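You operate a simulated robot arm through the tools that you are given. There is no shell and no other tool.

You are at the controls of a simulated robot arm. One attempt, no reset.

Task
Wind the jack down, swap the service beaker for the column beaker and wind it up to 80 mm.
Fine: the service beaker goes on the panel ledge. Set down upright: service beaker, column beaker.
Where things are to end (x, y in the base frame): service beaker within 60 mm of [770, 20].

Only the result counts: the job must be done as asked and must still hold three seconds after the hand-in. Knocking over, shifting, dropping, spilling or breaking anything else fails it.

Robot
A 7-joint arm with a two-finger gripper on a trunk, on a base that drives. Base frame: it is fixed to the floor where the robot stands at the start and does not move with it; the origin is under the middle of the robot, x ahead of it, y to its left, z up. Lengths are in mm, angles in degrees, forces in N, time in s.
With the tool pointing down near the work surface it reaches from about 280 to 720 mm from the robot's upright axis, wherever it stands. Its first joint turns from -166.0 to 166.0 degrees. Places, roughly: deck knob [500, 0, 900]; panel ledge [800, 200, 1300]; top of the jack deck [600, 0, 1000]. Payload 2.94 kg.
The TCP is the grasp point between the finger pads, 30 mm short of the fingertips. In the tool frame z runs along the fingers and y along their closing line. Largest opening 138 mm; the body of the gripper starts 109 mm behind the TCP.
Orientation is that of the tool frame in the base frame, as [roll, pitch, yaw] about the fixed x, y, z axes, in that order (R = Rz(yaw) Ry(pitch) Rx(roll)). With the fingers straight down and closing along the base's y, the tool's x points along the base's -x, its y along +y and its z along -z.

Tools
- The arm moves only by the tool nudge_tool. Its argument "series" is a list of rows, each a list of 7 numbers: the shift along the base's x, y, z in units of 50 mm (1.0 is 50 mm), then the turn, a rotation vector about the base's x, y, z in units of 5 degrees (1.0 is 5 degrees), then the opening, from 0 (shut) to 1 (fully open). In form: [[x, y, z, rx, ry, rz, hand], ...]. A call has 1 to 20 rows; each row shifts and turns the commanded pose from where the row before left it. A call with a number of a shift or a turn outside -1 to 1 is refused whole. Each row takes 0.2 s and may step no farther than 50 mm and 8.6 degrees from the row before; otherwise, or with a gripper value out of range, the whole call is refused. A pose out of reach is approached as far as the arm can. The call stops where the force on the tool passes 40 N (or 10 N more than at its start, if that is more) or the arm is blocked; 0.2 s more then pass. The fingers move at their own pace and stop on an object; they squeeze with about 41 N. The grip force told is the motor's: it shows also when the fingers shut on nothing. Time passes only in rows, and 0.2 s behind the last, so rows that do not move let the fingers close. The reply holds the time, the measured pose of the TCP, the force on the tool along the base axes, the opening and the grip force, in the units named above and with some noise, with the torque about the TCP (base axes, N m) and any sound that the robot's microphone picked up.
- Cameras (640 x 400 px; columns grow to the right, rows downward): "scene" is now at [8.4, 147.8, 1574.4]; the picture's right is [0.18, -0.98, 0.00], its down [-0.52, -0.10, -0.85] and it looks along [0.83, 0.16, -0.53] (base axes); focal length 257 px, centre (320, 200). "wrist" rides on the gripper at [71, 19, -146] in the tool frame; the picture's right is [-0.26, 0.97, 0.00], its down [-0.85, -0.23, -0.48] and it looks along [-0.46, -0.12, 0.88] (tool axes); focal length 280 px, centre (320, 200). There is no depth. A picture from a camera that has moved, and an enlarged one, comes with that camera's place and axes in the base frame and with its lens. The place of the scene camera against the robot may be out by one fixed shift of up to 12 mm in any direction.
- camera(camera): a new picture of that camera. No time passes.
- lift_body(by): slides the trunk up (or, below 0, down) by that many mm; the arm and the scene camera ride with it, the base frame stays. It gives what a move gives, with no picture.
- drive_base(legs): drives the robot by 1 to 6 legs, each [ahead, left, turn to the left] in mm, mm and degrees, along the robot's own axes; the way and the turn of a leg run together, so that a leg with both is an arc; at most 1500 mm and 180 degrees a leg. The arm and the cameras ride along, it lands a little off, and it stops where it bumps. It gives what a move gives.
- aim_head(pan, tilt): turns the head with the scene camera to pan (to the left, within 86 degrees either way) and tilt (down, from -29 to 69), counted from straight ahead of the robot. It gives what a move gives.
- enlarge(camera, box): a new picture of the part [left, top, right, bottom] of that camera's present view, enlarged. No time passes.
- hand_in(): hands the job in; it is judged then, once.

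Places have to be worked out from the pictures, the camera data and where the tool is seen. Open the gripper and draw the arm clear of the work before you hand the job in, unless the task says otherwise.

The tools are called after "Call:" as name(argument=value, ...) on one line, values as JSON. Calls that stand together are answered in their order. nudge_tool: Moves the arm, as the interface text tells. Its arguments: {"type":"object","properties":{"series":{"type":"array","items":{"type":"array","items":{"type":"number"}}}},"required":["series"]} The other tools are called the same way: lift_body (by) slides the trunk up or down; drive_base (legs) drives the base; aim_head (pan, tilt) turns the head that bears the scene camera; camera (camera) takes a picture; enlarge (camera, box) takes an enlarged picture of a part of a camera's view; hand_in () hands the job in.

At the start:

```text
time: 0.0
tool_pos: [467.7, 1.0, 999.4]
tcp_rot: [180.0, 0.0, 180.0]
force: [0.1, -1.0, 0.1]
ft_torque: [-0.02, 0.0, 0.01]
grip_width: 138.1
finger_force: 0.1
trunk travel left (down, up): [-400.0, 54.0]
robot x, y, heading: [2.1, -1.2, -0.1]
head pan, tilt: [10.6, 31.9]
```

scene: 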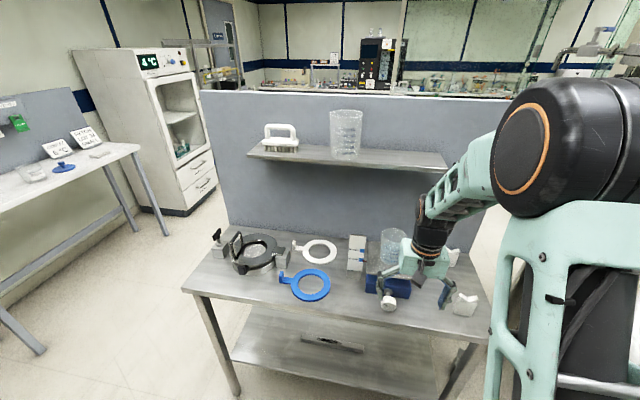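
wrist: 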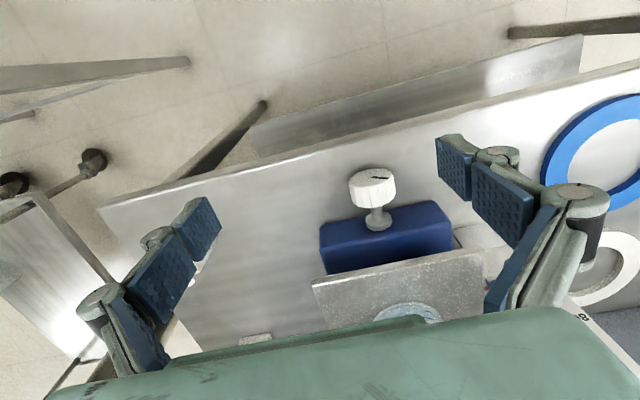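

I start by looking closely at the jack, the ledge and the rest of the bench.

Call:
enlarge(camera="scene", box=[180, 210, 500, 330])

Call:
enlarge(camera="scene", box=[230, 90, 470, 200])

Call:
enlarge(camera="wrist", box=[280, 140, 540, 340])

Call:
enlarge(camera="scene", box=[320, 220, 480, 320])

Call:
enlarge(camera="scene", box=[0, 100, 160, 200])

```text
2.00 times, centred on (340, 270) of scene
camera zoom: at [8.4, 147.8, 1574.4], right [0.18, -0.98, 0.0], down [-0.52, -0.1, -0.85], along [0.83, 0.16, -0.53], focal length 515 px, centre (280, 60)
```

zoom: 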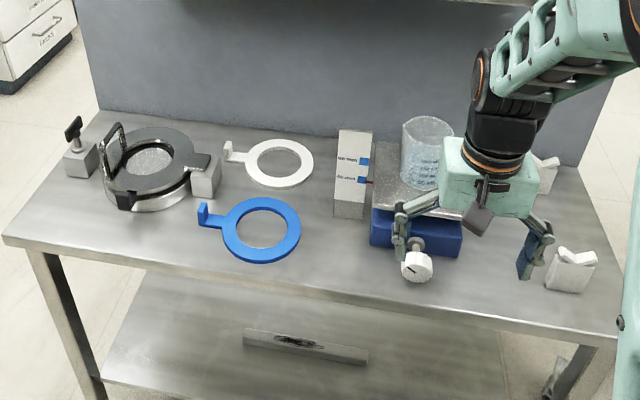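

```text
2.67 times, centred on (350, 145) of scene
camera zoom: at [8.4, 147.8, 1574.4], right [0.18, -0.98, 0.0], down [-0.52, -0.1, -0.85], along [0.83, 0.16, -0.53], focal length 686 px, centre (240, 347)
```

zoom: 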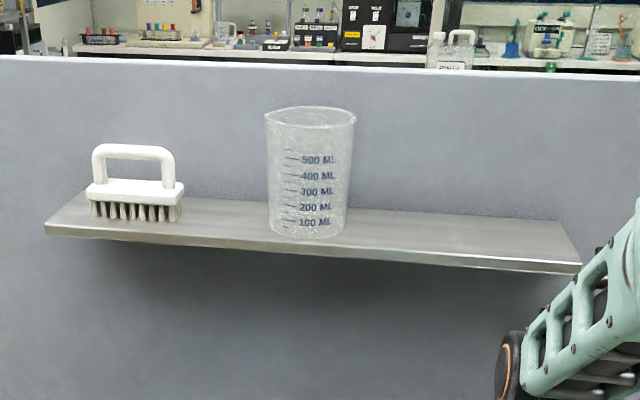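

```text
2.00 times, centred on (410, 240) of wrist
camera zoom: at [395.6, 20.5, 1145.7], right [0.26, 0.97, 0.0], down [0.85, -0.23, 0.48], along [0.46, -0.12, -0.88], focal length 561 px, centre (140, 120)
```

zoom: 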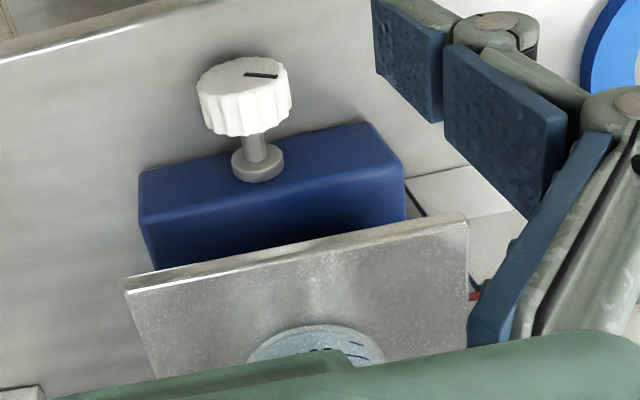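

```text
4.00 times, centred on (400, 270) of scene
camera zoom: at [8.4, 147.8, 1574.4], right [0.18, -0.98, 0.0], down [-0.52, -0.1, -0.85], along [0.83, 0.16, -0.53], focal length 1029 px, centre (0, -80)
```

zoom: 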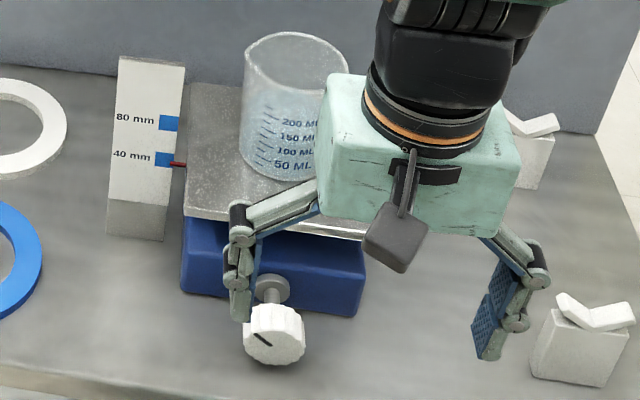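

```text
4.00 times, centred on (80, 150) of scene
camera zoom: at [8.4, 147.8, 1574.4], right [0.18, -0.98, 0.0], down [-0.52, -0.1, -0.85], along [0.83, 0.16, -0.53], focal length 1029 px, centre (1280, 400)
```

zoom: 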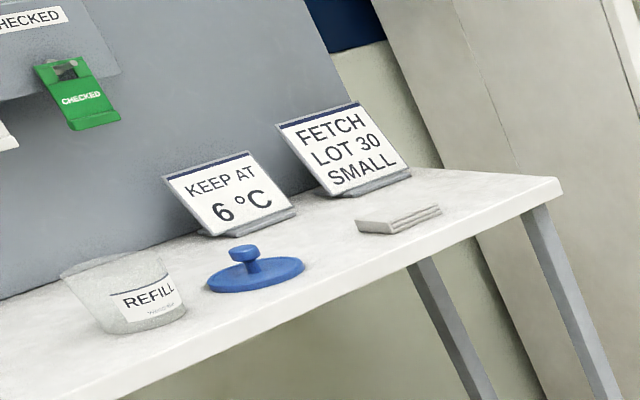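

The small beaker (50–200 ML) stands on the jack deck with the pointer near 40 mm; the larger one (500 ML) stands on the ledge. I raise the arm and swing it aside to get an unobstructed view.

Call:
nudge_tool(series=[[0, 0, 1, 0, 0, 0, 1], [0, 0, 1, 0, 0, 0, 1], [0, 0, 1, 0, 0, 0, 1], [-0.5, -1, 0, 0, 0, 0, 1], [-0.5, -1, 0, 0, 0, 0, 1], [-0.5, -1, 0, 0, 0, 0, 1], [0, -1, 0, 0, 0, 0, 1], [0, -1, 0, 0, 0, 0, 1], [0, -1, 0, 0, 0, 0, 1]])

Call:
camera(camera="scene")

Call:
enlarge(camera="scene", box=[320, 220, 480, 320])

Call:
camera(camera="wrist")

```text
refused: row 4 steps farther than a row can; nothing moved
```

```text
taken
camera scene: at [8.4, 147.8, 1574.4], right [0.18, -0.98, 0.0], down [-0.52, -0.1, -0.85], along [0.83, 0.16, -0.53], focal length 257 px, centre (320, 200)
```

scene: 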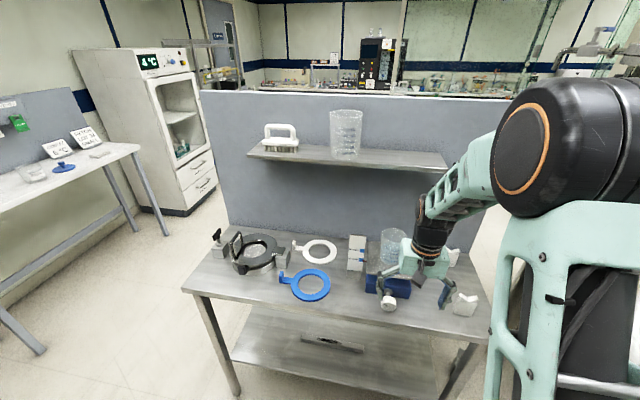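

```text
4.00 times, centred on (400, 270) of scene
camera zoom: at [8.4, 147.8, 1574.4], right [0.18, -0.98, 0.0], down [-0.52, -0.1, -0.85], along [0.83, 0.16, -0.53], focal length 1029 px, centre (0, -80)
```

zoom: 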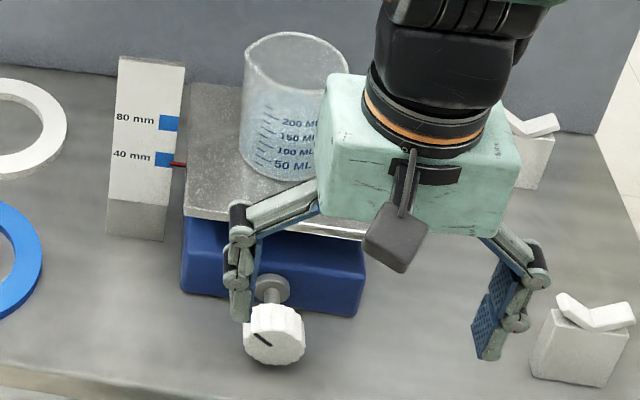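

```text
taken
camera wrist: at [395.6, 20.5, 1145.7], right [0.26, 0.97, 0.0], down [0.85, -0.23, 0.48], along [0.46, -0.12, -0.88], focal length 280 px, centre (320, 200)
```

wrist: 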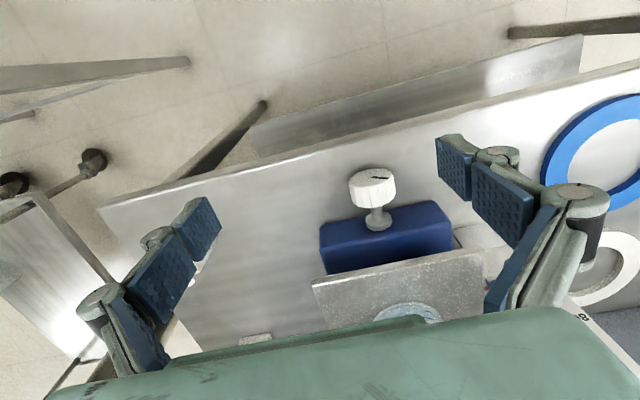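

The step must keep within 50 mm in total, so I resend with shorter diagonal rows to lift and swing the arm aside.

Call:
nudge_tool(series=[[0, 0, 0.98, 0, 0, 0, 1], [0, 0, 0.98, 0, 0, 0, 1], [0, 0, 0.98, 0, 0, 0, 1], [-0.4, -0.85, 0, 0, 0, 0, 1], [-0.4, -0.85, 0, 0, 0, 0, 1], [-0.4, -0.85, 0, 0, 0, 0, 1], [0, -0.95, 0, 0, 0, 0, 1], [0, -0.95, 0, 0, 0, 0, 1], [0, -0.95, 0, 0, 0, 0, 1]])

Call:
camera(camera="scene")

Call:
enlarge(camera="scene", box=[320, 220, 480, 320])

Call:
camera(camera="wrist")

```text
time: 2.0
tool_pos: [409.3, -268.7, 1148.7]
tcp_rot: [179.9, 0.0, -180.0]
force: [-0.1, 0.4, 0.5]
ft_torque: [0.01, -0.03, 0.02]
grip_width: 137.8
finger_force: 0.1
trunk travel left (down, up): [-400.0, 54.0]
robot x, y, heading: [3.3, -1.9, -0.1]
head pan, tilt: [10.6, 31.9]
```

```text
taken
camera scene: at [8.6, 147.0, 1574.5], right [0.18, -0.98, 0.0], down [-0.52, -0.1, -0.85], along [0.83, 0.16, -0.53], focal length 257 px, centre (320, 200)
```

scene: 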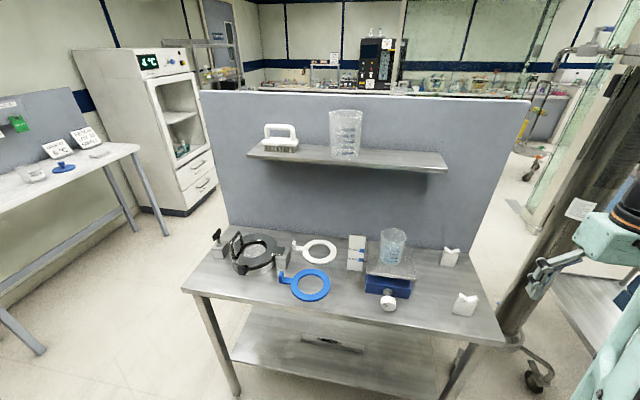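

```text
4.00 times, centred on (400, 270) of scene
camera zoom: at [8.6, 147.0, 1574.5], right [0.18, -0.98, 0.0], down [-0.52, -0.1, -0.85], along [0.83, 0.16, -0.53], focal length 1029 px, centre (0, -80)
```

zoom: 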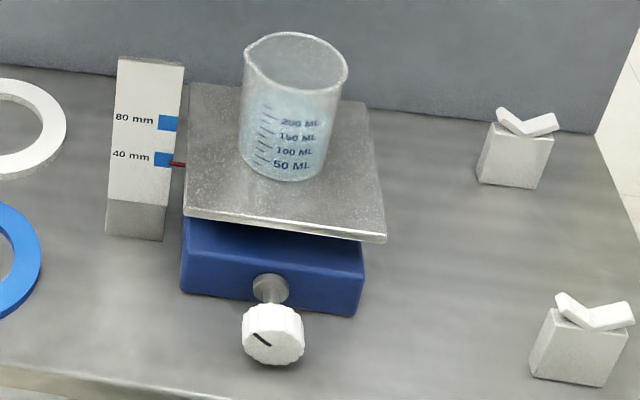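

```text
taken
camera wrist: at [336.9, -251.0, 1293.6], right [0.26, 0.97, 0.0], down [0.85, -0.23, 0.48], along [0.46, -0.12, -0.88], focal length 280 px, centre (320, 200)
```

wrist: 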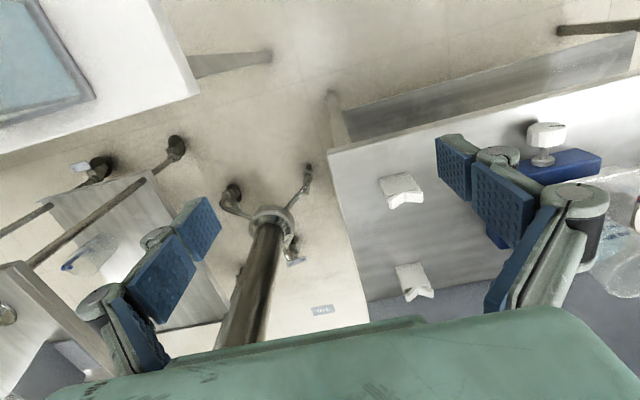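

The view is clear now. I enlarge the jack, gauge and the table edge further to work out heights.

Call:
enlarge(camera="scene", box=[340, 225, 420, 275])

Call:
enlarge(camera="scene", box=[350, 265, 430, 315])

Call:
enlarge(camera="scene", box=[340, 260, 500, 360])

Call:
enlarge(camera="scene", box=[310, 95, 390, 175])

```text
8.00 times, centred on (380, 250) of scene
camera zoom: at [8.6, 147.0, 1574.5], right [0.18, -0.98, 0.0], down [-0.52, -0.1, -0.85], along [0.83, 0.16, -0.53], focal length 2058 px, centre (-160, -200)
```

zoom: 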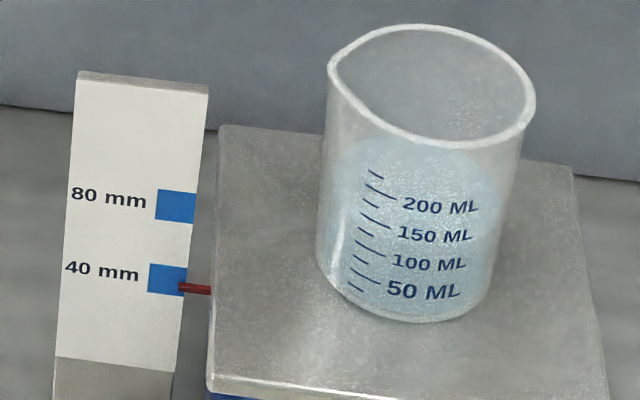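

```text
8.00 times, centred on (390, 290) of scene
camera zoom: at [8.6, 147.0, 1574.5], right [0.18, -0.98, 0.0], down [-0.52, -0.1, -0.85], along [0.83, 0.16, -0.53], focal length 2058 px, centre (-240, -520)
```

zoom: 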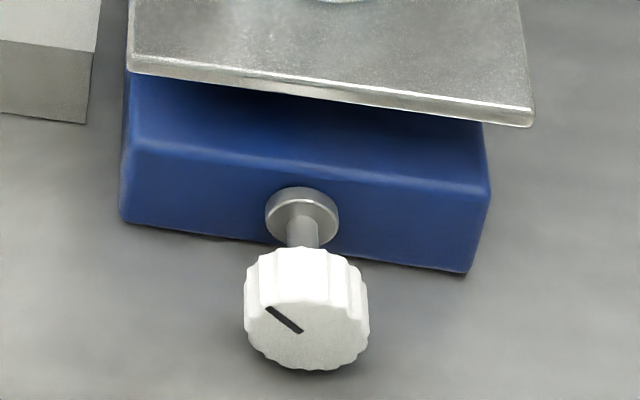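

```text
4.00 times, centred on (420, 310) of scene
camera zoom: at [8.6, 147.0, 1574.5], right [0.18, -0.98, 0.0], down [-0.52, -0.1, -0.85], along [0.83, 0.16, -0.53], focal length 1029 px, centre (-80, -240)
```

zoom: 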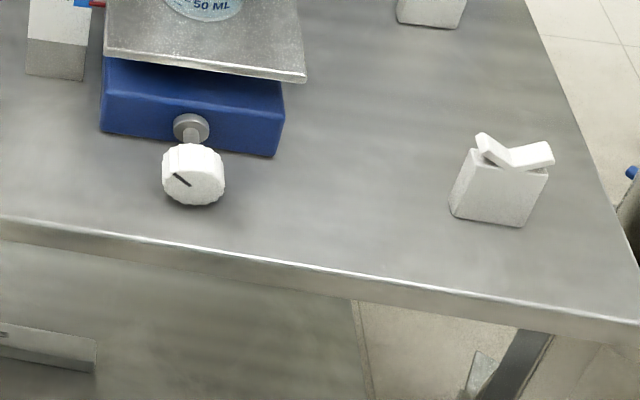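

```text
5.00 times, centred on (350, 135) of scene
camera zoom: at [8.6, 147.0, 1574.5], right [0.18, -0.98, 0.0], down [-0.52, -0.1, -0.85], along [0.83, 0.16, -0.53], focal length 1286 px, centre (170, 525)
```

zoom: 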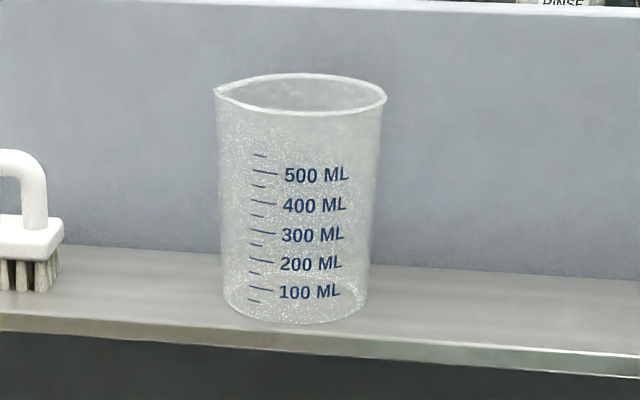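

The jack base sits low: the knob axis is horizontal along x, roughly 30 mm above the table. I'll want to drive back a bit to reach it with a level tool, so I check the sides and rear first.

Call:
aim_head(pan=86, tilt=40)

Call:
camera(camera="scene")

Call:
aim_head(pan=-86, tilt=40)

Call:
camera(camera="scene")

```text
time: 3.5
tool_pos: [408.2, -267.2, 1147.9]
tcp_rot: [-179.9, 0.0, 180.0]
force: [0.0, 0.4, -0.6]
ft_torque: [-0.02, 0.02, -0.02]
grip_width: 137.5
finger_force: 0.0
trunk travel left (down, up): [-400.0, 54.0]
robot x, y, heading: [-0.3, -0.9, -0.0]
head pan, tilt: [85.9, 40.0]
```

```text
taken
camera scene: at [-73.6, 216.1, 1562.1], right [1.0, -0.07, 0.0], down [-0.05, -0.64, -0.77], along [0.05, 0.76, -0.64], focal length 257 px, centre (320, 200)
```

scene: 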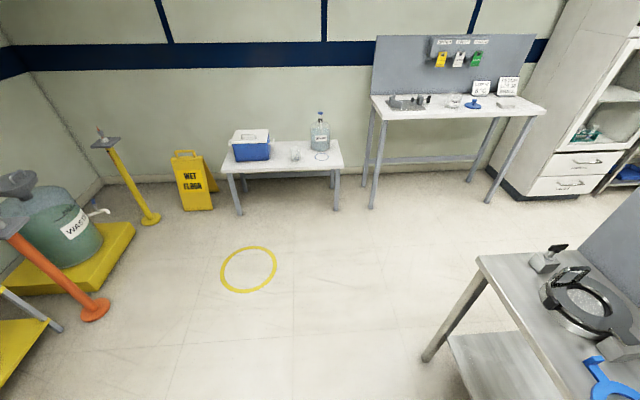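

```text
time: 6.1
tool_pos: [408.3, -267.2, 1149.0]
tcp_rot: [179.9, 0.1, 180.0]
force: [0.8, -0.2, 0.1]
ft_torque: [0.02, 0.0, 0.0]
grip_width: 138.2
finger_force: 0.1
trunk travel left (down, up): [-400.0, 54.0]
robot x, y, heading: [-3.4, -2.1, -0.1]
head pan, tilt: [-85.9, 40.0]
```

```text
taken
camera scene: at [-73.6, 46.5, 1562.1], right [-1.0, -0.07, 0.0], down [-0.05, 0.64, -0.77], along [0.05, -0.76, -0.64], focal length 257 px, centre (320, 200)
```

scene: 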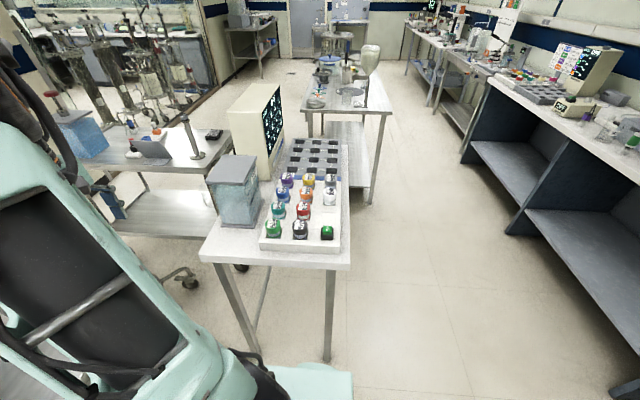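

Behind is free for a short drive; a side table lies at y < −500. I drive back 250 mm and re-aim the head at the jack.

Call:
drive_base(legs=[[-250, 0, 0]])

Call:
aim_head(pan=0, tilt=35)

Call:
camera(camera="scene")

```text
time: 7.9
tool_pos: [158.7, -266.7, 1148.9]
tcp_rot: [-179.9, 0.0, -179.9]
force: [-0.1, 0.3, 0.4]
ft_torque: [0.01, -0.03, -0.01]
grip_width: 138.1
finger_force: 0.0
trunk travel left (down, up): [-400.0, 54.0]
robot x, y, heading: [-251.5, -1.6, 0.2]
head pan, tilt: [-85.9, 40.0]
```

```text
time: 9.5
tool_pos: [158.8, -267.8, 1147.8]
tcp_rot: [179.9, 0.0, -179.9]
force: [0.3, -0.1, -0.1]
ft_torque: [0.0, -0.01, -0.03]
grip_width: 138.1
finger_force: 0.1
trunk travel left (down, up): [-400.0, 54.0]
robot x, y, heading: [-253.2, 0.5, 0.3]
head pan, tilt: [0.0, 35.0]
```

```text
taken
camera scene: at [-242.8, 131.0, 1569.6], right [0.0, -1.0, 0.0], down [-0.57, 0.0, -0.82], along [0.82, 0.0, -0.57], focal length 257 px, centre (320, 200)
```

scene: 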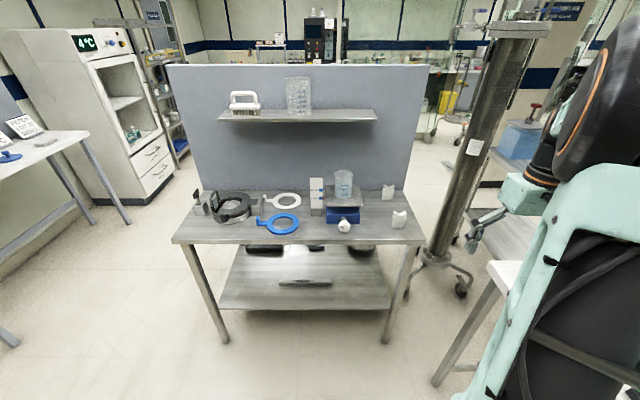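

The room behind was clear. I now bring the tool in front of the jack while yawing it (so the wrist camera will later be on top), then will pitch the fingers forward.

Call:
nudge_tool(series=[[0, 0.32, 0, 0, 0, 1, 1], [0, 0.32, 0, 0, 0, 1, 1], [0, 0.32, 0, 0, 0, 1, 1], [0, 0.32, 0, 0, 0, 1, 1], [0, 0.32, 0, 0, 0, 1, 1], [0, 0.32, 0, 0, 0, 1, 1], [0, 0.32, 0, 0, 0, 1, 1], [0, 0.32, 0, 0, 0, 1, 1], [0, 0.32, 0, 0, 0, 1, 1], [0, 0.32, 0, 0, 0, 1, 1], [0, 0.32, 0, 0, 0, 1, 1], [0, 0.32, 0, 0, 0, 1, 1], [0, 0.32, 0, 0, 0, 1, 1], [0, 0.32, 0, 0, 0, 1, 1], [0, 0.32, 0, 0, 0, 1, 1], [0, 0.32, 0, 0, 0, 1, 1], [0, 0.32, 0, 0, 0, 1, 1], [0, 0.32, 0, 0, 0, 1, 1], [0, 0.32, 0, 0, 0, 0, 1]])

```text
time: 13.5
tool_pos: [157.7, 36.5, 1147.0]
tcp_rot: [-180.0, 0.0, -89.8]
force: [-0.2, 0.1, 0.1]
ft_torque: [-0.01, 0.0, -0.03]
grip_width: 138.0
finger_force: 0.0
trunk travel left (down, up): [-400.0, 54.0]
robot x, y, heading: [-251.2, -0.3, -0.3]
head pan, tilt: [0.0, 35.0]
```

Yaw works; I continue the second 90° of yaw.

Call:
nudge_tool(series=[[0, 0, 0, 0, 0, 1, 1], [0, 0, 0, 0, 0, 1, 1], [0, 0, 0, 0, 0, 1, 1], [0, 0, 0, 0, 0, 1, 1], [0, 0, 0, 0, 0, 1, 1], [0, 0, 0, 0, 0, 1, 1], [0, 0, 0, 0, 0, 1, 1], [0, 0, 0, 0, 0, 1, 1], [0, 0, 0, 0, 0, 1, 1], [0, 0, 0, 0, 0, 1, 1], [0, 0, 0, 0, 0, 1, 1], [0, 0, 0, 0, 0, 1, 1], [0, 0, 0, 0, 0, 1, 1], [0, 0, 0, 0, 0, 1, 1], [0, 0, 0, 0, 0, 1, 1], [0, 0, 0, 0, 0, 1, 1], [0, 0, 0, 0, 0, 1, 1], [0, 0, 0, 0, 0, 1, 1]])

```text
time: 17.3
tool_pos: [158.0, 35.6, 1147.7]
tcp_rot: [-179.9, 0.0, -1.1]
force: [0.3, -0.4, 0.6]
ft_torque: [0.01, -0.02, 0.01]
grip_width: 138.0
finger_force: 0.0
trunk travel left (down, up): [-400.0, 54.0]
robot x, y, heading: [-249.3, -1.8, 0.2]
head pan, tilt: [0.0, 35.0]
```

Now I pitch the fingers forward (−90° about y) while moving ahead and lower, staying in front of the table edge.

Call:
nudge_tool(series=[[0.22, 0, -0.1, 0, -1, 0, 1], [0.22, 0, -0.1, 0, -1, 0, 1], [0.22, 0, -0.1, 0, -1, 0, 1], [0.22, 0, -0.1, 0, -1, 0, 1], [0.22, 0, -0.1, 0, -1, 0, 1], [0.22, 0, -0.1, 0, -1, 0, 1], [0.22, 0, -0.1, 0, -1, 0, 1], [0.22, 0, -0.1, 0, -1, 0, 1], [0.22, 0, -0.1, 0, -1, 0, 1], [0.22, 0, -0.1, 0, -1, 0, 1], [0.22, 0, -0.1, 0, -1, 0, 1], [0.22, 0, -0.1, 0, -1, 0, 1], [0.22, 0, -0.1, 0, -1, 0, 1], [0.22, 0, -0.1, 0, -1, 0, 1], [0.22, 0, -0.1, 0, -1, 0, 1], [0.22, 0, -0.1, 0, -1, 0, 1], [0.22, 0, -0.1, 0, -1, 0, 1], [0.22, 0, -0.1, 0, -1, 0, 1]])

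Call:
camera(camera="wrist")

Call:
camera(camera="scene")

```text
time: 21.1
tool_pos: [314.0, 45.9, 1123.9]
tcp_rot: [-179.8, -78.2, 0.0]
force: [0.9, -1.6, 0.9]
ft_torque: [0.04, 0.03, 0.25]
grip_width: 137.8
finger_force: 0.1
out of reach, approached as far as the arm can: row 2, 10, 15, 16, 17, 18
trunk travel left (down, up): [-400.0, 54.0]
robot x, y, heading: [-251.6, -0.0, -0.0]
head pan, tilt: [0.0, 35.0]
```

```text
taken
camera wrist: at [185.0, 25.2, 1223.4], right [-0.05, -0.97, -0.26], down [-0.64, 0.23, -0.73], along [0.77, 0.13, -0.63], focal length 280 px, centre (320, 200)
```

wrist: 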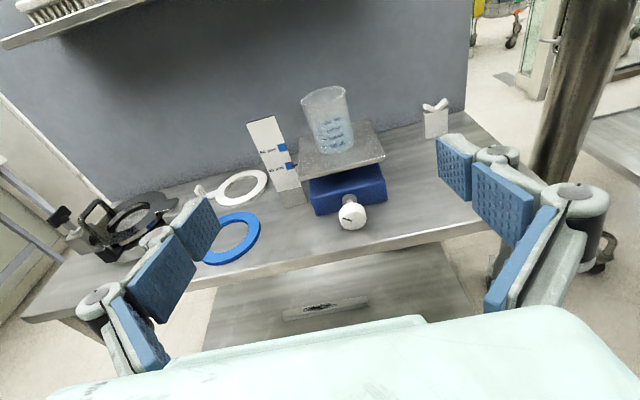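

```text
taken
camera scene: at [-244.0, 125.1, 1570.3], right [0.0, -1.0, 0.0], down [-0.57, 0.0, -0.82], along [0.82, 0.0, -0.57], focal length 257 px, centre (320, 200)
```

scene: 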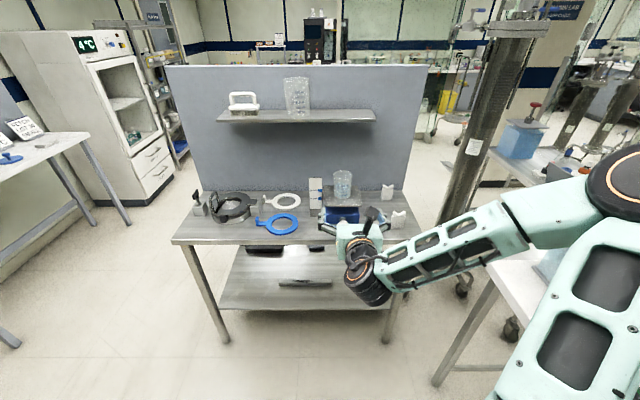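

The level pose was only approached (pitch −78°). I lower the trunk, where the arm should be less folded, and try again.

Call:
lift_body(by=-120)

Call:
nudge_tool(series=[[0, 0, 0, 0, 0, 0, 1]])

```text
time: 22.6
tool_pos: [312.9, 51.0, 1003.8]
tcp_rot: [178.7, -78.1, 1.5]
force: [-0.1, -0.4, -0.1]
ft_torque: [0.02, 0.03, -0.04]
grip_width: 138.2
finger_force: 0.0
trunk travel left (down, up): [-280.0, 174.0]
robot x, y, heading: [-252.3, 0.6, -0.1]
head pan, tilt: [0.0, 35.0]
```

```text
time: 23.0
tool_pos: [313.7, 51.1, 1003.8]
tcp_rot: [178.9, -78.1, 1.4]
force: [-0.2, -0.9, -0.7]
ft_torque: [0.02, 0.02, 0.02]
grip_width: 138.1
finger_force: 0.1
trunk travel left (down, up): [-280.0, 174.0]
robot x, y, heading: [-247.3, -3.7, -0.1]
head pan, tilt: [0.0, 35.0]
```

I try the remaining pitch while moving forward a little.

Call:
nudge_tool(series=[[0.3, -0.1, 0, 0, -0.8, 0, 1], [0.3, -0.1, 0, 0, -0.8, 0, 1], [0.3, 0, 0, 0, -0.8, 0, 1], [0, 0, 0, 0, 0, 0, 1]])

Call:
camera(camera="scene")

```text
time: 24.0
tool_pos: [321.7, 39.8, 1049.9]
tcp_rot: [178.1, -82.1, 2.0]
force: [-0.5, -0.3, -0.3]
ft_torque: [-0.03, 0.0, 0.05]
grip_width: 138.2
finger_force: 0.0
out of reach, approached as far as the arm can: row 1, 2, 3
trunk travel left (down, up): [-280.0, 174.0]
robot x, y, heading: [-249.5, 1.9, -0.1]
head pan, tilt: [0.0, 35.0]
```

```text
taken
camera scene: at [-243.0, 130.9, 1449.7], right [0.0, -1.0, 0.0], down [-0.57, 0.0, -0.82], along [0.82, 0.0, -0.57], focal length 257 px, centre (320, 200)
```

scene: 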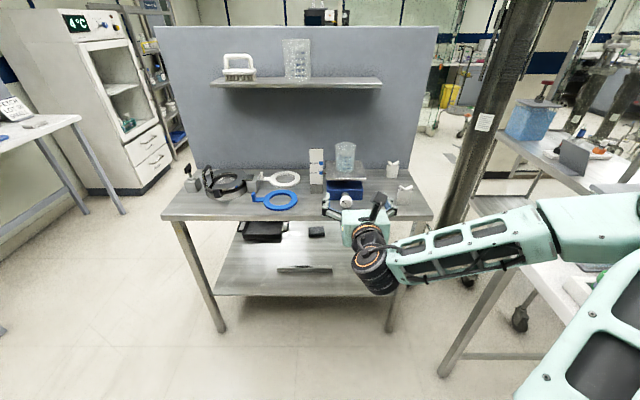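

Likely a wrist joint is near its limit in this flipped orientation. I roll back about x to see whether the level pose becomes reachable.

Call:
nudge_tool(series=[[0, 0, 0, 1, 0, 0, 1], [0, 0, 0, 1, 0, 0, 1], [0, 0, 0, 1, 0, 0, 1], [0, 0, 0, 1, 0, 0, 1], [0, 0, 0, 1, 0, 0, 1], [0, 0, 0, 1, 0, 0, 1], [0, 0, 0, 1, 0, 0, 1], [0, 0, 0, 1, 0, 0, 1], [0, 0, 0, 1, 0, 0, 1], [0, 0, 0, 1, 0, 0, 1], [0, 0, 0, 1, 0, 0, 1], [0, 0, 0, 1, 0, 0, 1], [0, 0, 0, 1, 0, 0, 1], [0, 0, 0, 1, 0, 0, 1], [0, 0, 0, 1, 0, 0, 1], [0, 0, 0, 1, 0, 0, 1], [0, 0, 0, 1, 0, 0, 1], [0, 0, 0, 1, 0, 0, 1]])

Call:
camera(camera="scene")

```text
time: 27.8
tool_pos: [317.6, -15.0, 1082.5]
tcp_rot: [-89.4, -3.9, -80.8]
force: [0.3, 0.8, 0.0]
ft_torque: [-0.02, -0.04, 0.01]
grip_width: 137.9
finger_force: 0.0
out of reach, approached as far as the arm can: row 1, 2, 5, 6, 9, 10, 11, 12, 13, 14, 15, 16, 17, 18
trunk travel left (down, up): [-280.0, 174.0]
robot x, y, heading: [-250.0, -1.1, 0.3]
head pan, tilt: [0.0, 35.0]
```

```text
taken
camera scene: at [-242.8, 131.1, 1449.6], right [0.0, -1.0, 0.0], down [-0.57, 0.0, -0.82], along [0.82, 0.0, -0.57], focal length 257 px, centre (320, 200)
```

scene: 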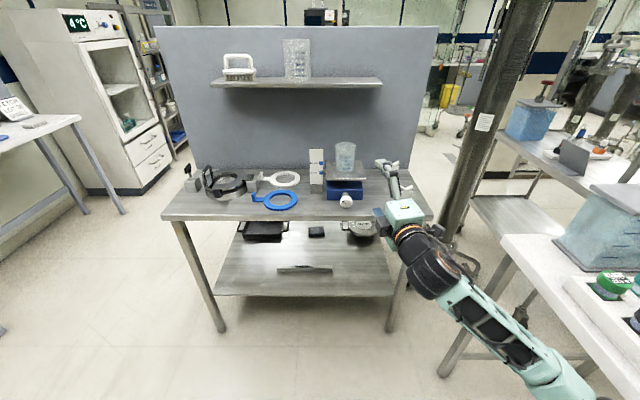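

The tool now points along +x but the position lags behind the command. I pull back in x and continue rolling to the un-flipped orientation.

Call:
nudge_tool(series=[[-0.5, 0, 0, 1, 0, 0, 1], [-0.5, 0, 0, 1, 0, 0, 1], [-0.5, 0, 0, 1, 0, 0, 1], [-0.5, 0, 0, 1, 0, 0, 1], [0, 0, 0, 1, 0, 0, 1], [0, 0, 0, 1, 0, 0, 1], [0, 0, 0, 1, 0, 0, 1], [0, 0, 0, 1, 0, 0, 1], [0, 0, 0, 1, 0, 0, 1], [0, 0, 0, 1, 0, 0, 1], [0, 0, 0, 1, 0, 0, 1], [0, 0, 0, 1, 0, 0, 1], [0, 0, 0, 1, 0, 0, 1], [0, 0, 0, 1, 0, 0, 1], [0, 0, 0, 1, 0, 0, 1], [0, 0, 0, 1, 0, 0, 1], [0, 0, 0, 1, 0, 0, 1], [0, 0, 0, 1, 0, 0, 1]])

Call:
camera(camera="scene")

```text
time: 31.6
tool_pos: [294.2, -94.9, 1162.2]
tcp_rot: [-23.3, 80.6, -24.6]
force: [-0.4, 0.2, 0.0]
ft_torque: [-0.01, 0.0, -0.03]
grip_width: 137.8
finger_force: 0.1
out of reach, approached as far as the arm can: row 1, 2, 3, 4, 5, 6, 7, 8, 9, 10, 11, 12, 13, 14, 15, 16, 17, 18
trunk travel left (down, up): [-280.0, 174.0]
robot x, y, heading: [-254.0, 2.2, -0.1]
head pan, tilt: [0.0, 35.0]
```

```text
taken
camera scene: at [-242.8, 131.1, 1449.6], right [0.0, -1.0, 0.0], down [-0.57, 0.0, -0.82], along [0.82, 0.0, -0.57], focal length 257 px, centre (320, 200)
```

scene: 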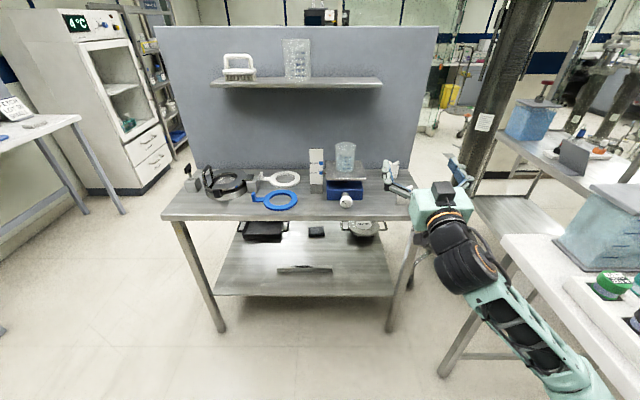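

The tool is level but the elbow has dropped into an awkward configuration. I go back to fingers-down to recover the starting posture, with the trunk raised again first.

Call:
lift_body(by=120)

Call:
nudge_tool(series=[[0, 0, 0, 0, 1, 0, 1], [0, 0, 0, 0, 1, 0, 1], [0, 0, 0, 0, 1, 0, 1], [0, 0, 0, 0, 1, 0, 1], [0, 0, 0, 0, 1, 0, 1], [0, 0, 0, 0, 1, 0, 1], [0, 0, 0, 0, 1, 0, 1], [0, 0, 0, 0, 1, 0, 1], [0, 0, 0, 0, 1, 0, 1], [0, 0, 0, 0, 1, 0, 1], [0, 0, 0, 0, 1, 0, 1], [0, 0, 0, 0, 1, 0, 1], [0, 0, 0, 0, 1, 0, 1], [0, 0, 0, 0, 1, 0, 1], [0, 0, 0, 0, 1, 0, 1], [0, 0, 0, 0, 1, 0, 1], [0, 0, 0, 0, 1, 0, 1], [0, 0, 0, 0, 1, 0, 1]])

Call:
camera(camera="scene")

```text
time: 33.1
tool_pos: [294.1, -94.4, 1282.5]
tcp_rot: [-23.7, 80.5, -25.0]
force: [-0.7, -0.2, -0.2]
ft_torque: [0.01, 0.0, 0.0]
grip_width: 138.2
finger_force: 0.1
trunk travel left (down, up): [-400.0, 54.0]
robot x, y, heading: [-249.0, 0.0, 0.3]
head pan, tilt: [0.0, 35.0]
```

```text
time: 36.9
tool_pos: [293.3, -92.9, 1281.6]
tcp_rot: [-178.5, 8.4, -175.9]
force: [1.0, 0.0, -0.5]
ft_torque: [0.01, -0.02, 0.01]
grip_width: 137.7
finger_force: 0.1
trunk travel left (down, up): [-400.0, 54.0]
robot x, y, heading: [-250.6, -1.6, 0.1]
head pan, tilt: [0.0, 35.0]
```

```text
taken
camera scene: at [-242.3, 131.4, 1569.6], right [0.0, -1.0, 0.0], down [-0.57, 0.0, -0.82], along [0.82, 0.0, -0.57], focal length 257 px, centre (320, 200)
```

scene: 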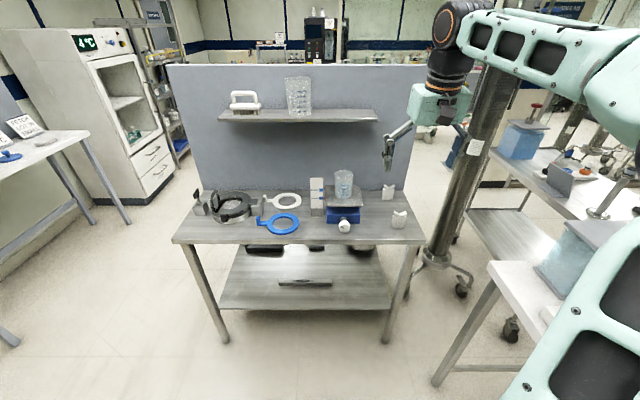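

The tool is back fingers-down. New plan: grip the knob from above (fingers down, closing along y) and turn by leaning the hand sideways about x. I square up the tool, centre it, then drive forward again.

Call:
nudge_tool(series=[[-0.5, 0.5, 0, 0.09, 0.84, -0.41, 1], [-0.5, 0.5, 0, 0.09, 0.84, -0.41, 1], [-0.5, 0.5, -0.5, 0, 0, 0, 1], [-0.5, 0.5, -0.5, 0, 0, 0, 1], [-0.5, 0.5, -0.5, 0, 0, 0, 1], [-0.5, 0, -0.5, 0, 0, 0, 1]])

Call:
drive_base(legs=[[230, 0, 0]])

Call:
camera(camera="scene")

Call:
camera(camera="wrist")

```text
time: 38.3
tool_pos: [146.2, 32.3, 1184.9]
tcp_rot: [-179.7, 0.2, 179.8]
force: [0.4, -0.5, 0.3]
ft_torque: [-0.02, -0.06, 0.0]
grip_width: 138.1
finger_force: 0.0
trunk travel left (down, up): [-400.0, 54.0]
robot x, y, heading: [-249.3, -3.2, -0.0]
head pan, tilt: [0.0, 35.0]
```

```text
time: 40.1
tool_pos: [380.4, 33.8, 1185.7]
tcp_rot: [-179.7, 0.2, 180.0]
force: [-0.3, -0.3, -0.3]
ft_torque: [-0.02, 0.02, 0.02]
grip_width: 137.9
finger_force: 0.0
trunk travel left (down, up): [-400.0, 54.0]
robot x, y, heading: [-18.0, 0.4, 0.3]
head pan, tilt: [0.0, 35.0]
```

```text
taken
camera scene: at [-9.4, 131.9, 1569.6], right [0.0, -1.0, 0.0], down [-0.57, 0.0, -0.82], along [0.82, 0.0, -0.57], focal length 257 px, centre (320, 200)
```

scene: 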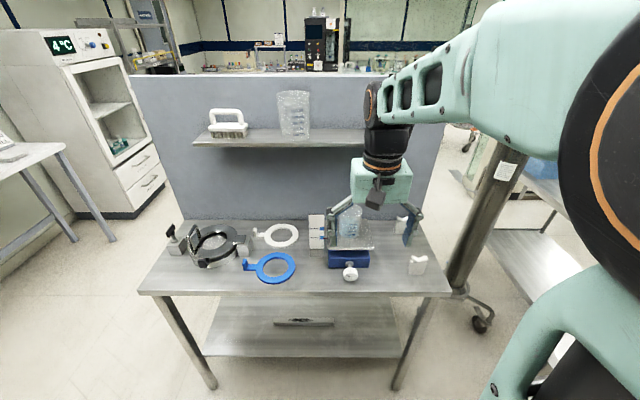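

```text
taken
camera wrist: at [307.7, 52.3, 1329.5], right [0.26, 0.96, 0.0], down [0.85, -0.23, 0.48], along [0.46, -0.13, -0.88], focal length 280 px, centre (320, 200)
```

wrist: 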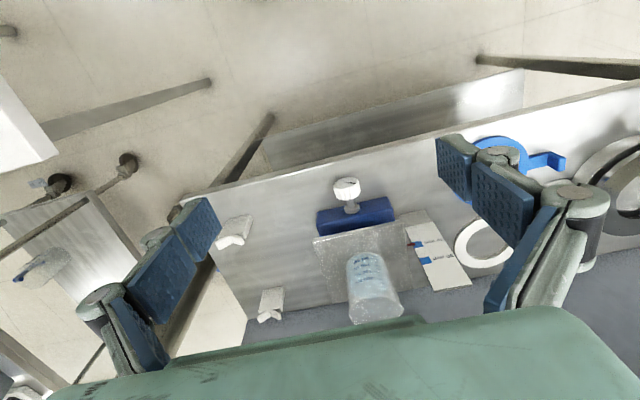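

I take enlarged wrist views for triangulating the knob, deck and beaker against the first wrist picture.

Call:
enlarge(camera="wrist", box=[300, 160, 480, 330])

Call:
enlarge(camera="wrist", box=[310, 165, 400, 245])

Call:
enlarge(camera="scene", box=[300, 200, 400, 290])

```text
2.35 times, centred on (390, 245) of wrist
camera zoom: at [307.7, 52.3, 1329.5], right [0.26, 0.96, 0.0], down [0.85, -0.23, 0.48], along [0.46, -0.13, -0.88], focal length 660 px, centre (155, 94)
```

zoom: 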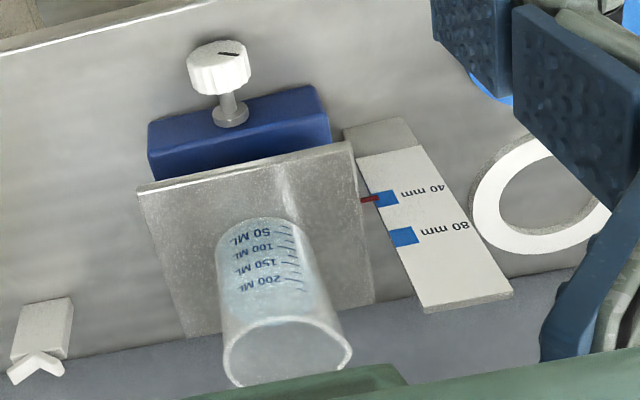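

```text
5.00 times, centred on (355, 205) of wrist
camera zoom: at [307.7, 52.3, 1329.5], right [0.26, 0.96, 0.0], down [0.85, -0.23, 0.48], along [0.46, -0.13, -0.88], focal length 1402 px, centre (145, 175)
```

zoom: 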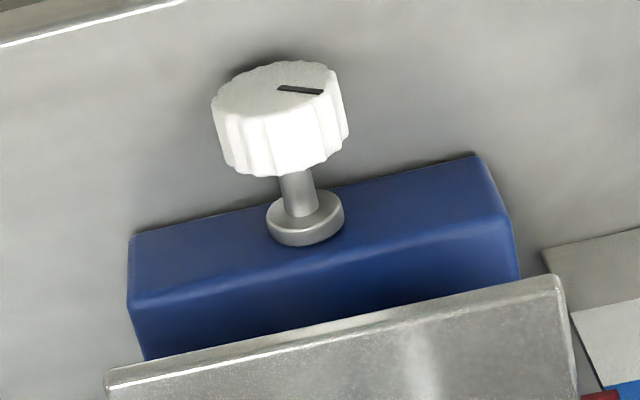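

```text
4.44 times, centred on (350, 245) of scene
camera zoom: at [-9.4, 131.9, 1569.6], right [0.0, -1.0, 0.0], down [-0.57, 0.0, -0.82], along [0.82, 0.0, -0.57], focal length 1143 px, centre (187, 0)
```

zoom: 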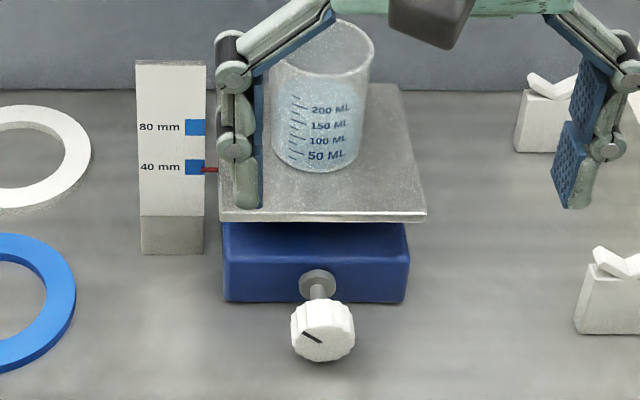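

The rays from the existing views are nearly parallel, so heights are poorly determined. I move the wrist camera to the left for a good baseline.

Call:
nudge_tool(series=[[0, 0.9, 0, 0, 0, 0, 1], [0.3, 0.9, -0.2, 0, 0, 0, 1], [0.3, 0.9, -0.3, 0, 0, 0, 1], [0.3, 0.9, -0.3, 0, 0, 0, 1], [0.3, 0.7, -0.5, 0, 0, 0, 1], [0, 0, 0, 0, 0, 0, 1]])

Call:
camera(camera="wrist")

Call:
camera(camera="scene")

```text
time: 41.5
tool_pos: [440.1, 247.7, 1119.5]
tcp_rot: [-179.6, 0.2, 179.8]
force: [0.4, 0.0, 0.9]
ft_torque: [0.0, 0.0, 0.0]
grip_width: 137.8
finger_force: 0.1
trunk travel left (down, up): [-400.0, 54.0]
robot x, y, heading: [-15.4, 0.8, 0.2]
head pan, tilt: [0.0, 35.0]
```

```text
taken
camera wrist: at [366.7, 265.9, 1265.6], right [0.26, 0.96, 0.0], down [0.85, -0.23, 0.48], along [0.46, -0.13, -0.88], focal length 280 px, centre (320, 200)
```

wrist: 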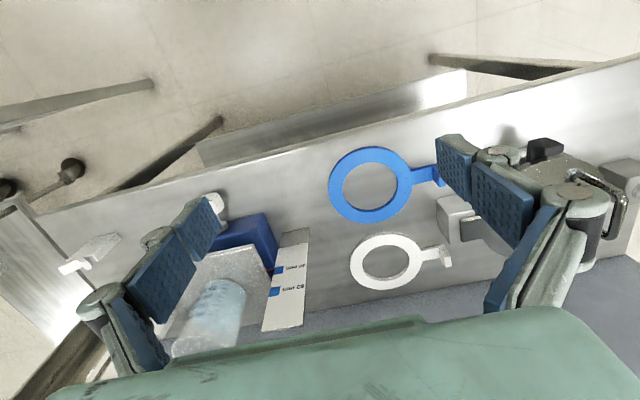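

```text
taken
camera scene: at [-10.2, 131.7, 1569.7], right [0.0, -1.0, 0.0], down [-0.57, 0.0, -0.82], along [0.82, 0.0, -0.57], focal length 257 px, centre (320, 200)
```

scene: 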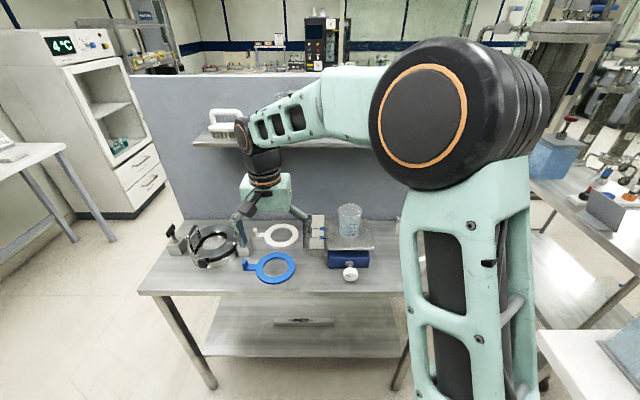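

Call:
enlarge(camera="wrist", box=[150, 180, 330, 350])

Call:
enlarge(camera="scene", box=[300, 200, 400, 290])

```text
2.35 times, centred on (240, 265) of wrist
camera zoom: at [366.7, 265.9, 1265.6], right [0.26, 0.96, 0.0], down [0.85, -0.23, 0.48], along [0.46, -0.13, -0.88], focal length 660 px, centre (508, 47)
```

zoom: 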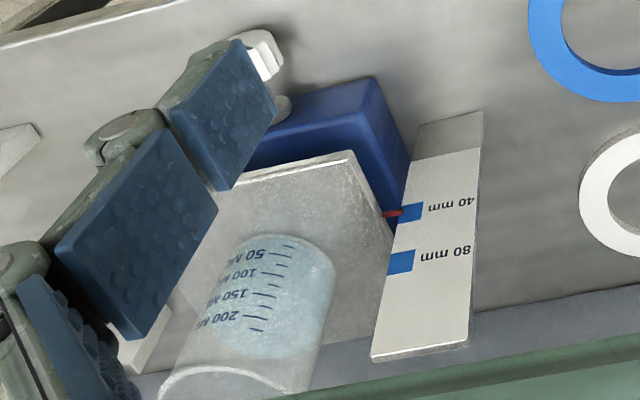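

```text
4.44 times, centred on (350, 245) of scene
camera zoom: at [-10.2, 131.7, 1569.7], right [0.0, -1.0, 0.0], down [-0.57, 0.0, -0.82], along [0.82, 0.0, -0.57], focal length 1143 px, centre (187, 0)
```

zoom: 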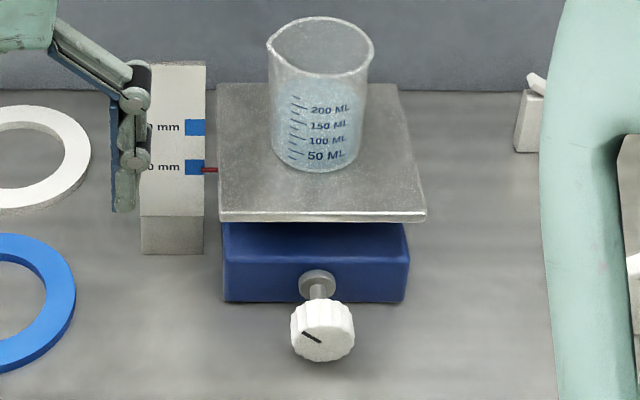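

Triangulation gives: table top z≈861, deck top z≈958 (x 571–716, y −31…116), gauge 40 mm mark at z≈957 and 80 mm at z≈997, knob axis about (514–536, 42.5, 892), service beaker at (651, 41) with rim z≈1048. I move the open hand above the knob.

Call:
nudge_tool(series=[[0.2, -0.9, 0, 0, 0, 0, 0.7], [0.3, -0.9, 0, 0, 0, 0, 0.7], [0.4, -0.9, 0, 0, 0, 0, 0.7], [0.4, -0.9, 0, 0, 0, 0, 0.7], [0.4, -0.5, -0.3, 0, 0, 0, 0.7], [0, 0, -0.9, 0, 0, 0, 0.7], [0, 0, -0.9, 0, 0, 0, 0.7], [0, 0, 0, 0, 0, 0, 0.7]])

Call:
camera(camera="wrist")

Call:
camera(camera="scene")

```text
time: 43.3
tool_pos: [524.8, 44.3, 1014.2]
tcp_rot: [-179.7, 0.0, -180.0]
force: [0.0, 0.3, 0.4]
ft_torque: [-0.02, -0.01, 0.03]
grip_width: 96.6
finger_force: 0.0
trunk travel left (down, up): [-400.0, 54.0]
robot x, y, heading: [-14.3, -2.6, 0.5]
head pan, tilt: [0.0, 35.0]
```

```text
taken
camera wrist: at [453.4, 63.7, 1159.5], right [0.26, 0.96, 0.0], down [0.85, -0.23, 0.48], along [0.46, -0.13, -0.88], focal length 280 px, centre (320, 200)
```

wrist: 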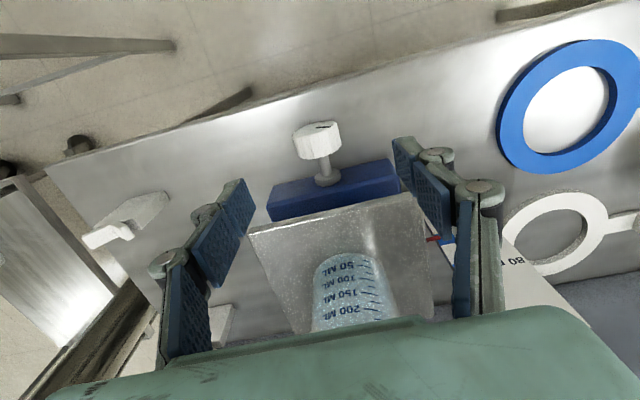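

```text
taken
camera scene: at [-10.1, 131.9, 1569.7], right [0.0, -1.0, 0.0], down [-0.57, 0.0, -0.82], along [0.82, 0.0, -0.57], focal length 257 px, centre (320, 200)
```

scene: 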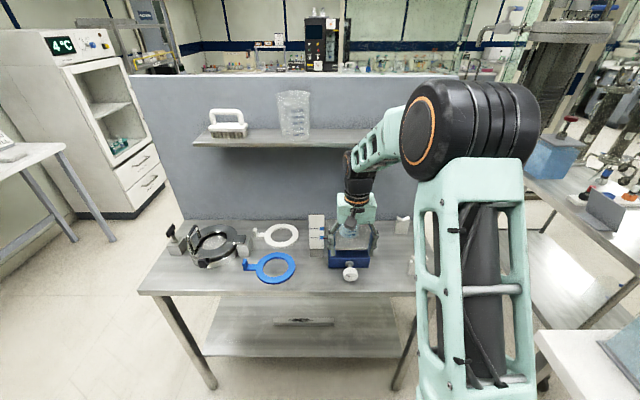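

Call:
enlarge(camera="wrist", box=[260, 100, 400, 230])

```text
3.08 times, centred on (330, 165) of wrist
camera zoom: at [453.4, 63.7, 1159.5], right [0.26, 0.96, 0.0], down [0.85, -0.23, 0.48], along [0.46, -0.13, -0.88], focal length 863 px, centre (289, 308)
```

zoom: 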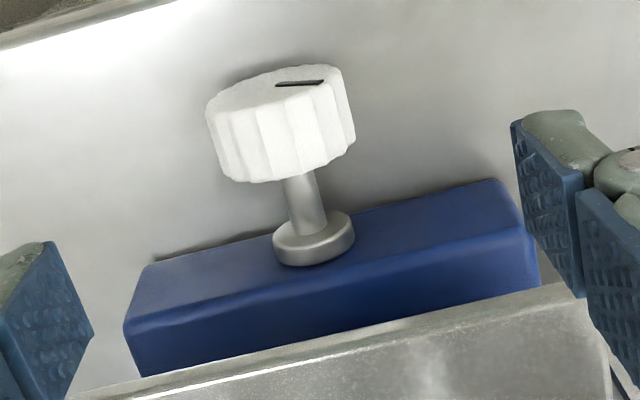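

The hand is centred over the knob. I lower it around the knob with fingers apart and feel for the table top with small steps to calibrate the height.

Call:
nudge_tool(series=[[0, -0.03, -0.8, 0, 0, 0, 0.55], [0, 0, -0.8, 0, 0, 0, 0.55], [0, 0, -0.5, 0, 0, 0, 0.55], [0, 0, 0, 0, 0, 0, 0.55]])

Call:
nudge_tool(series=[[0, 0, -0.06, 0, 0, 0, 0.55], [0, 0, -0.06, 0, 0, 0, 0.55], [0, 0, -0.06, 0, 0, 0, 0.55], [0, 0, -0.06, 0, 0, 0, 0.55], [0, 0, -0.06, 0, 0, 0, 0.55]])

Call:
camera(camera="wrist")

Call:
enlarge(camera="scene", box=[300, 200, 400, 290])

```text
time: 44.3
tool_pos: [525.4, 41.8, 908.3]
tcp_rot: [-179.7, 0.2, 179.9]
force: [0.1, -0.3, -0.2]
ft_torque: [-0.02, 0.03, -0.02]
grip_width: 75.6
finger_force: 0.0
trunk travel left (down, up): [-400.0, 54.0]
robot x, y, heading: [-20.1, 2.8, 0.4]
head pan, tilt: [0.0, 35.0]
```

```text
time: 45.5
tool_pos: [524.1, 42.3, 894.8]
tcp_rot: [-179.7, 0.2, -180.0]
force: [0.5, 0.3, -0.5]
ft_torque: [0.01, -0.02, 0.01]
grip_width: 75.7
finger_force: 0.1
trunk travel left (down, up): [-400.0, 54.0]
robot x, y, heading: [-18.7, 0.7, 0.6]
head pan, tilt: [0.0, 35.0]
```

```text
taken
camera wrist: at [452.1, 61.0, 1039.4], right [0.26, 0.96, 0.0], down [0.85, -0.23, 0.48], along [0.46, -0.13, -0.88], focal length 280 px, centre (320, 200)
```

wrist: 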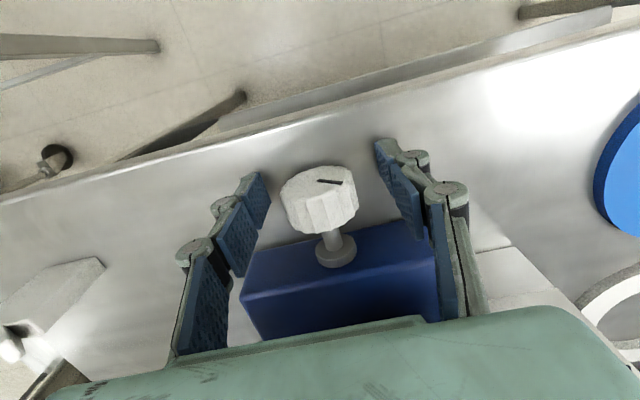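

```text
4.44 times, centred on (350, 245) of scene
camera zoom: at [-10.0, 131.9, 1569.6], right [0.0, -1.0, 0.0], down [-0.57, 0.0, -0.82], along [0.82, 0.0, -0.57], focal length 1143 px, centre (187, 0)
```

zoom: 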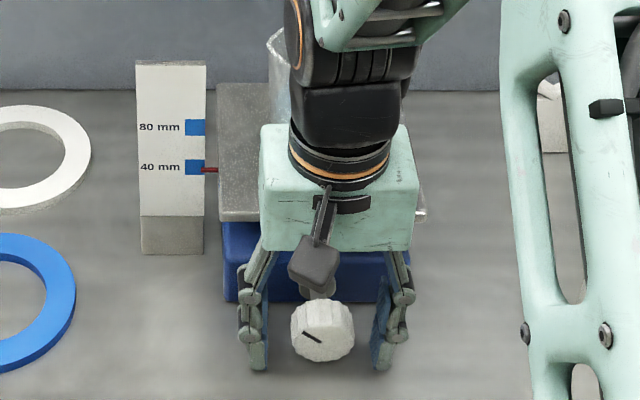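

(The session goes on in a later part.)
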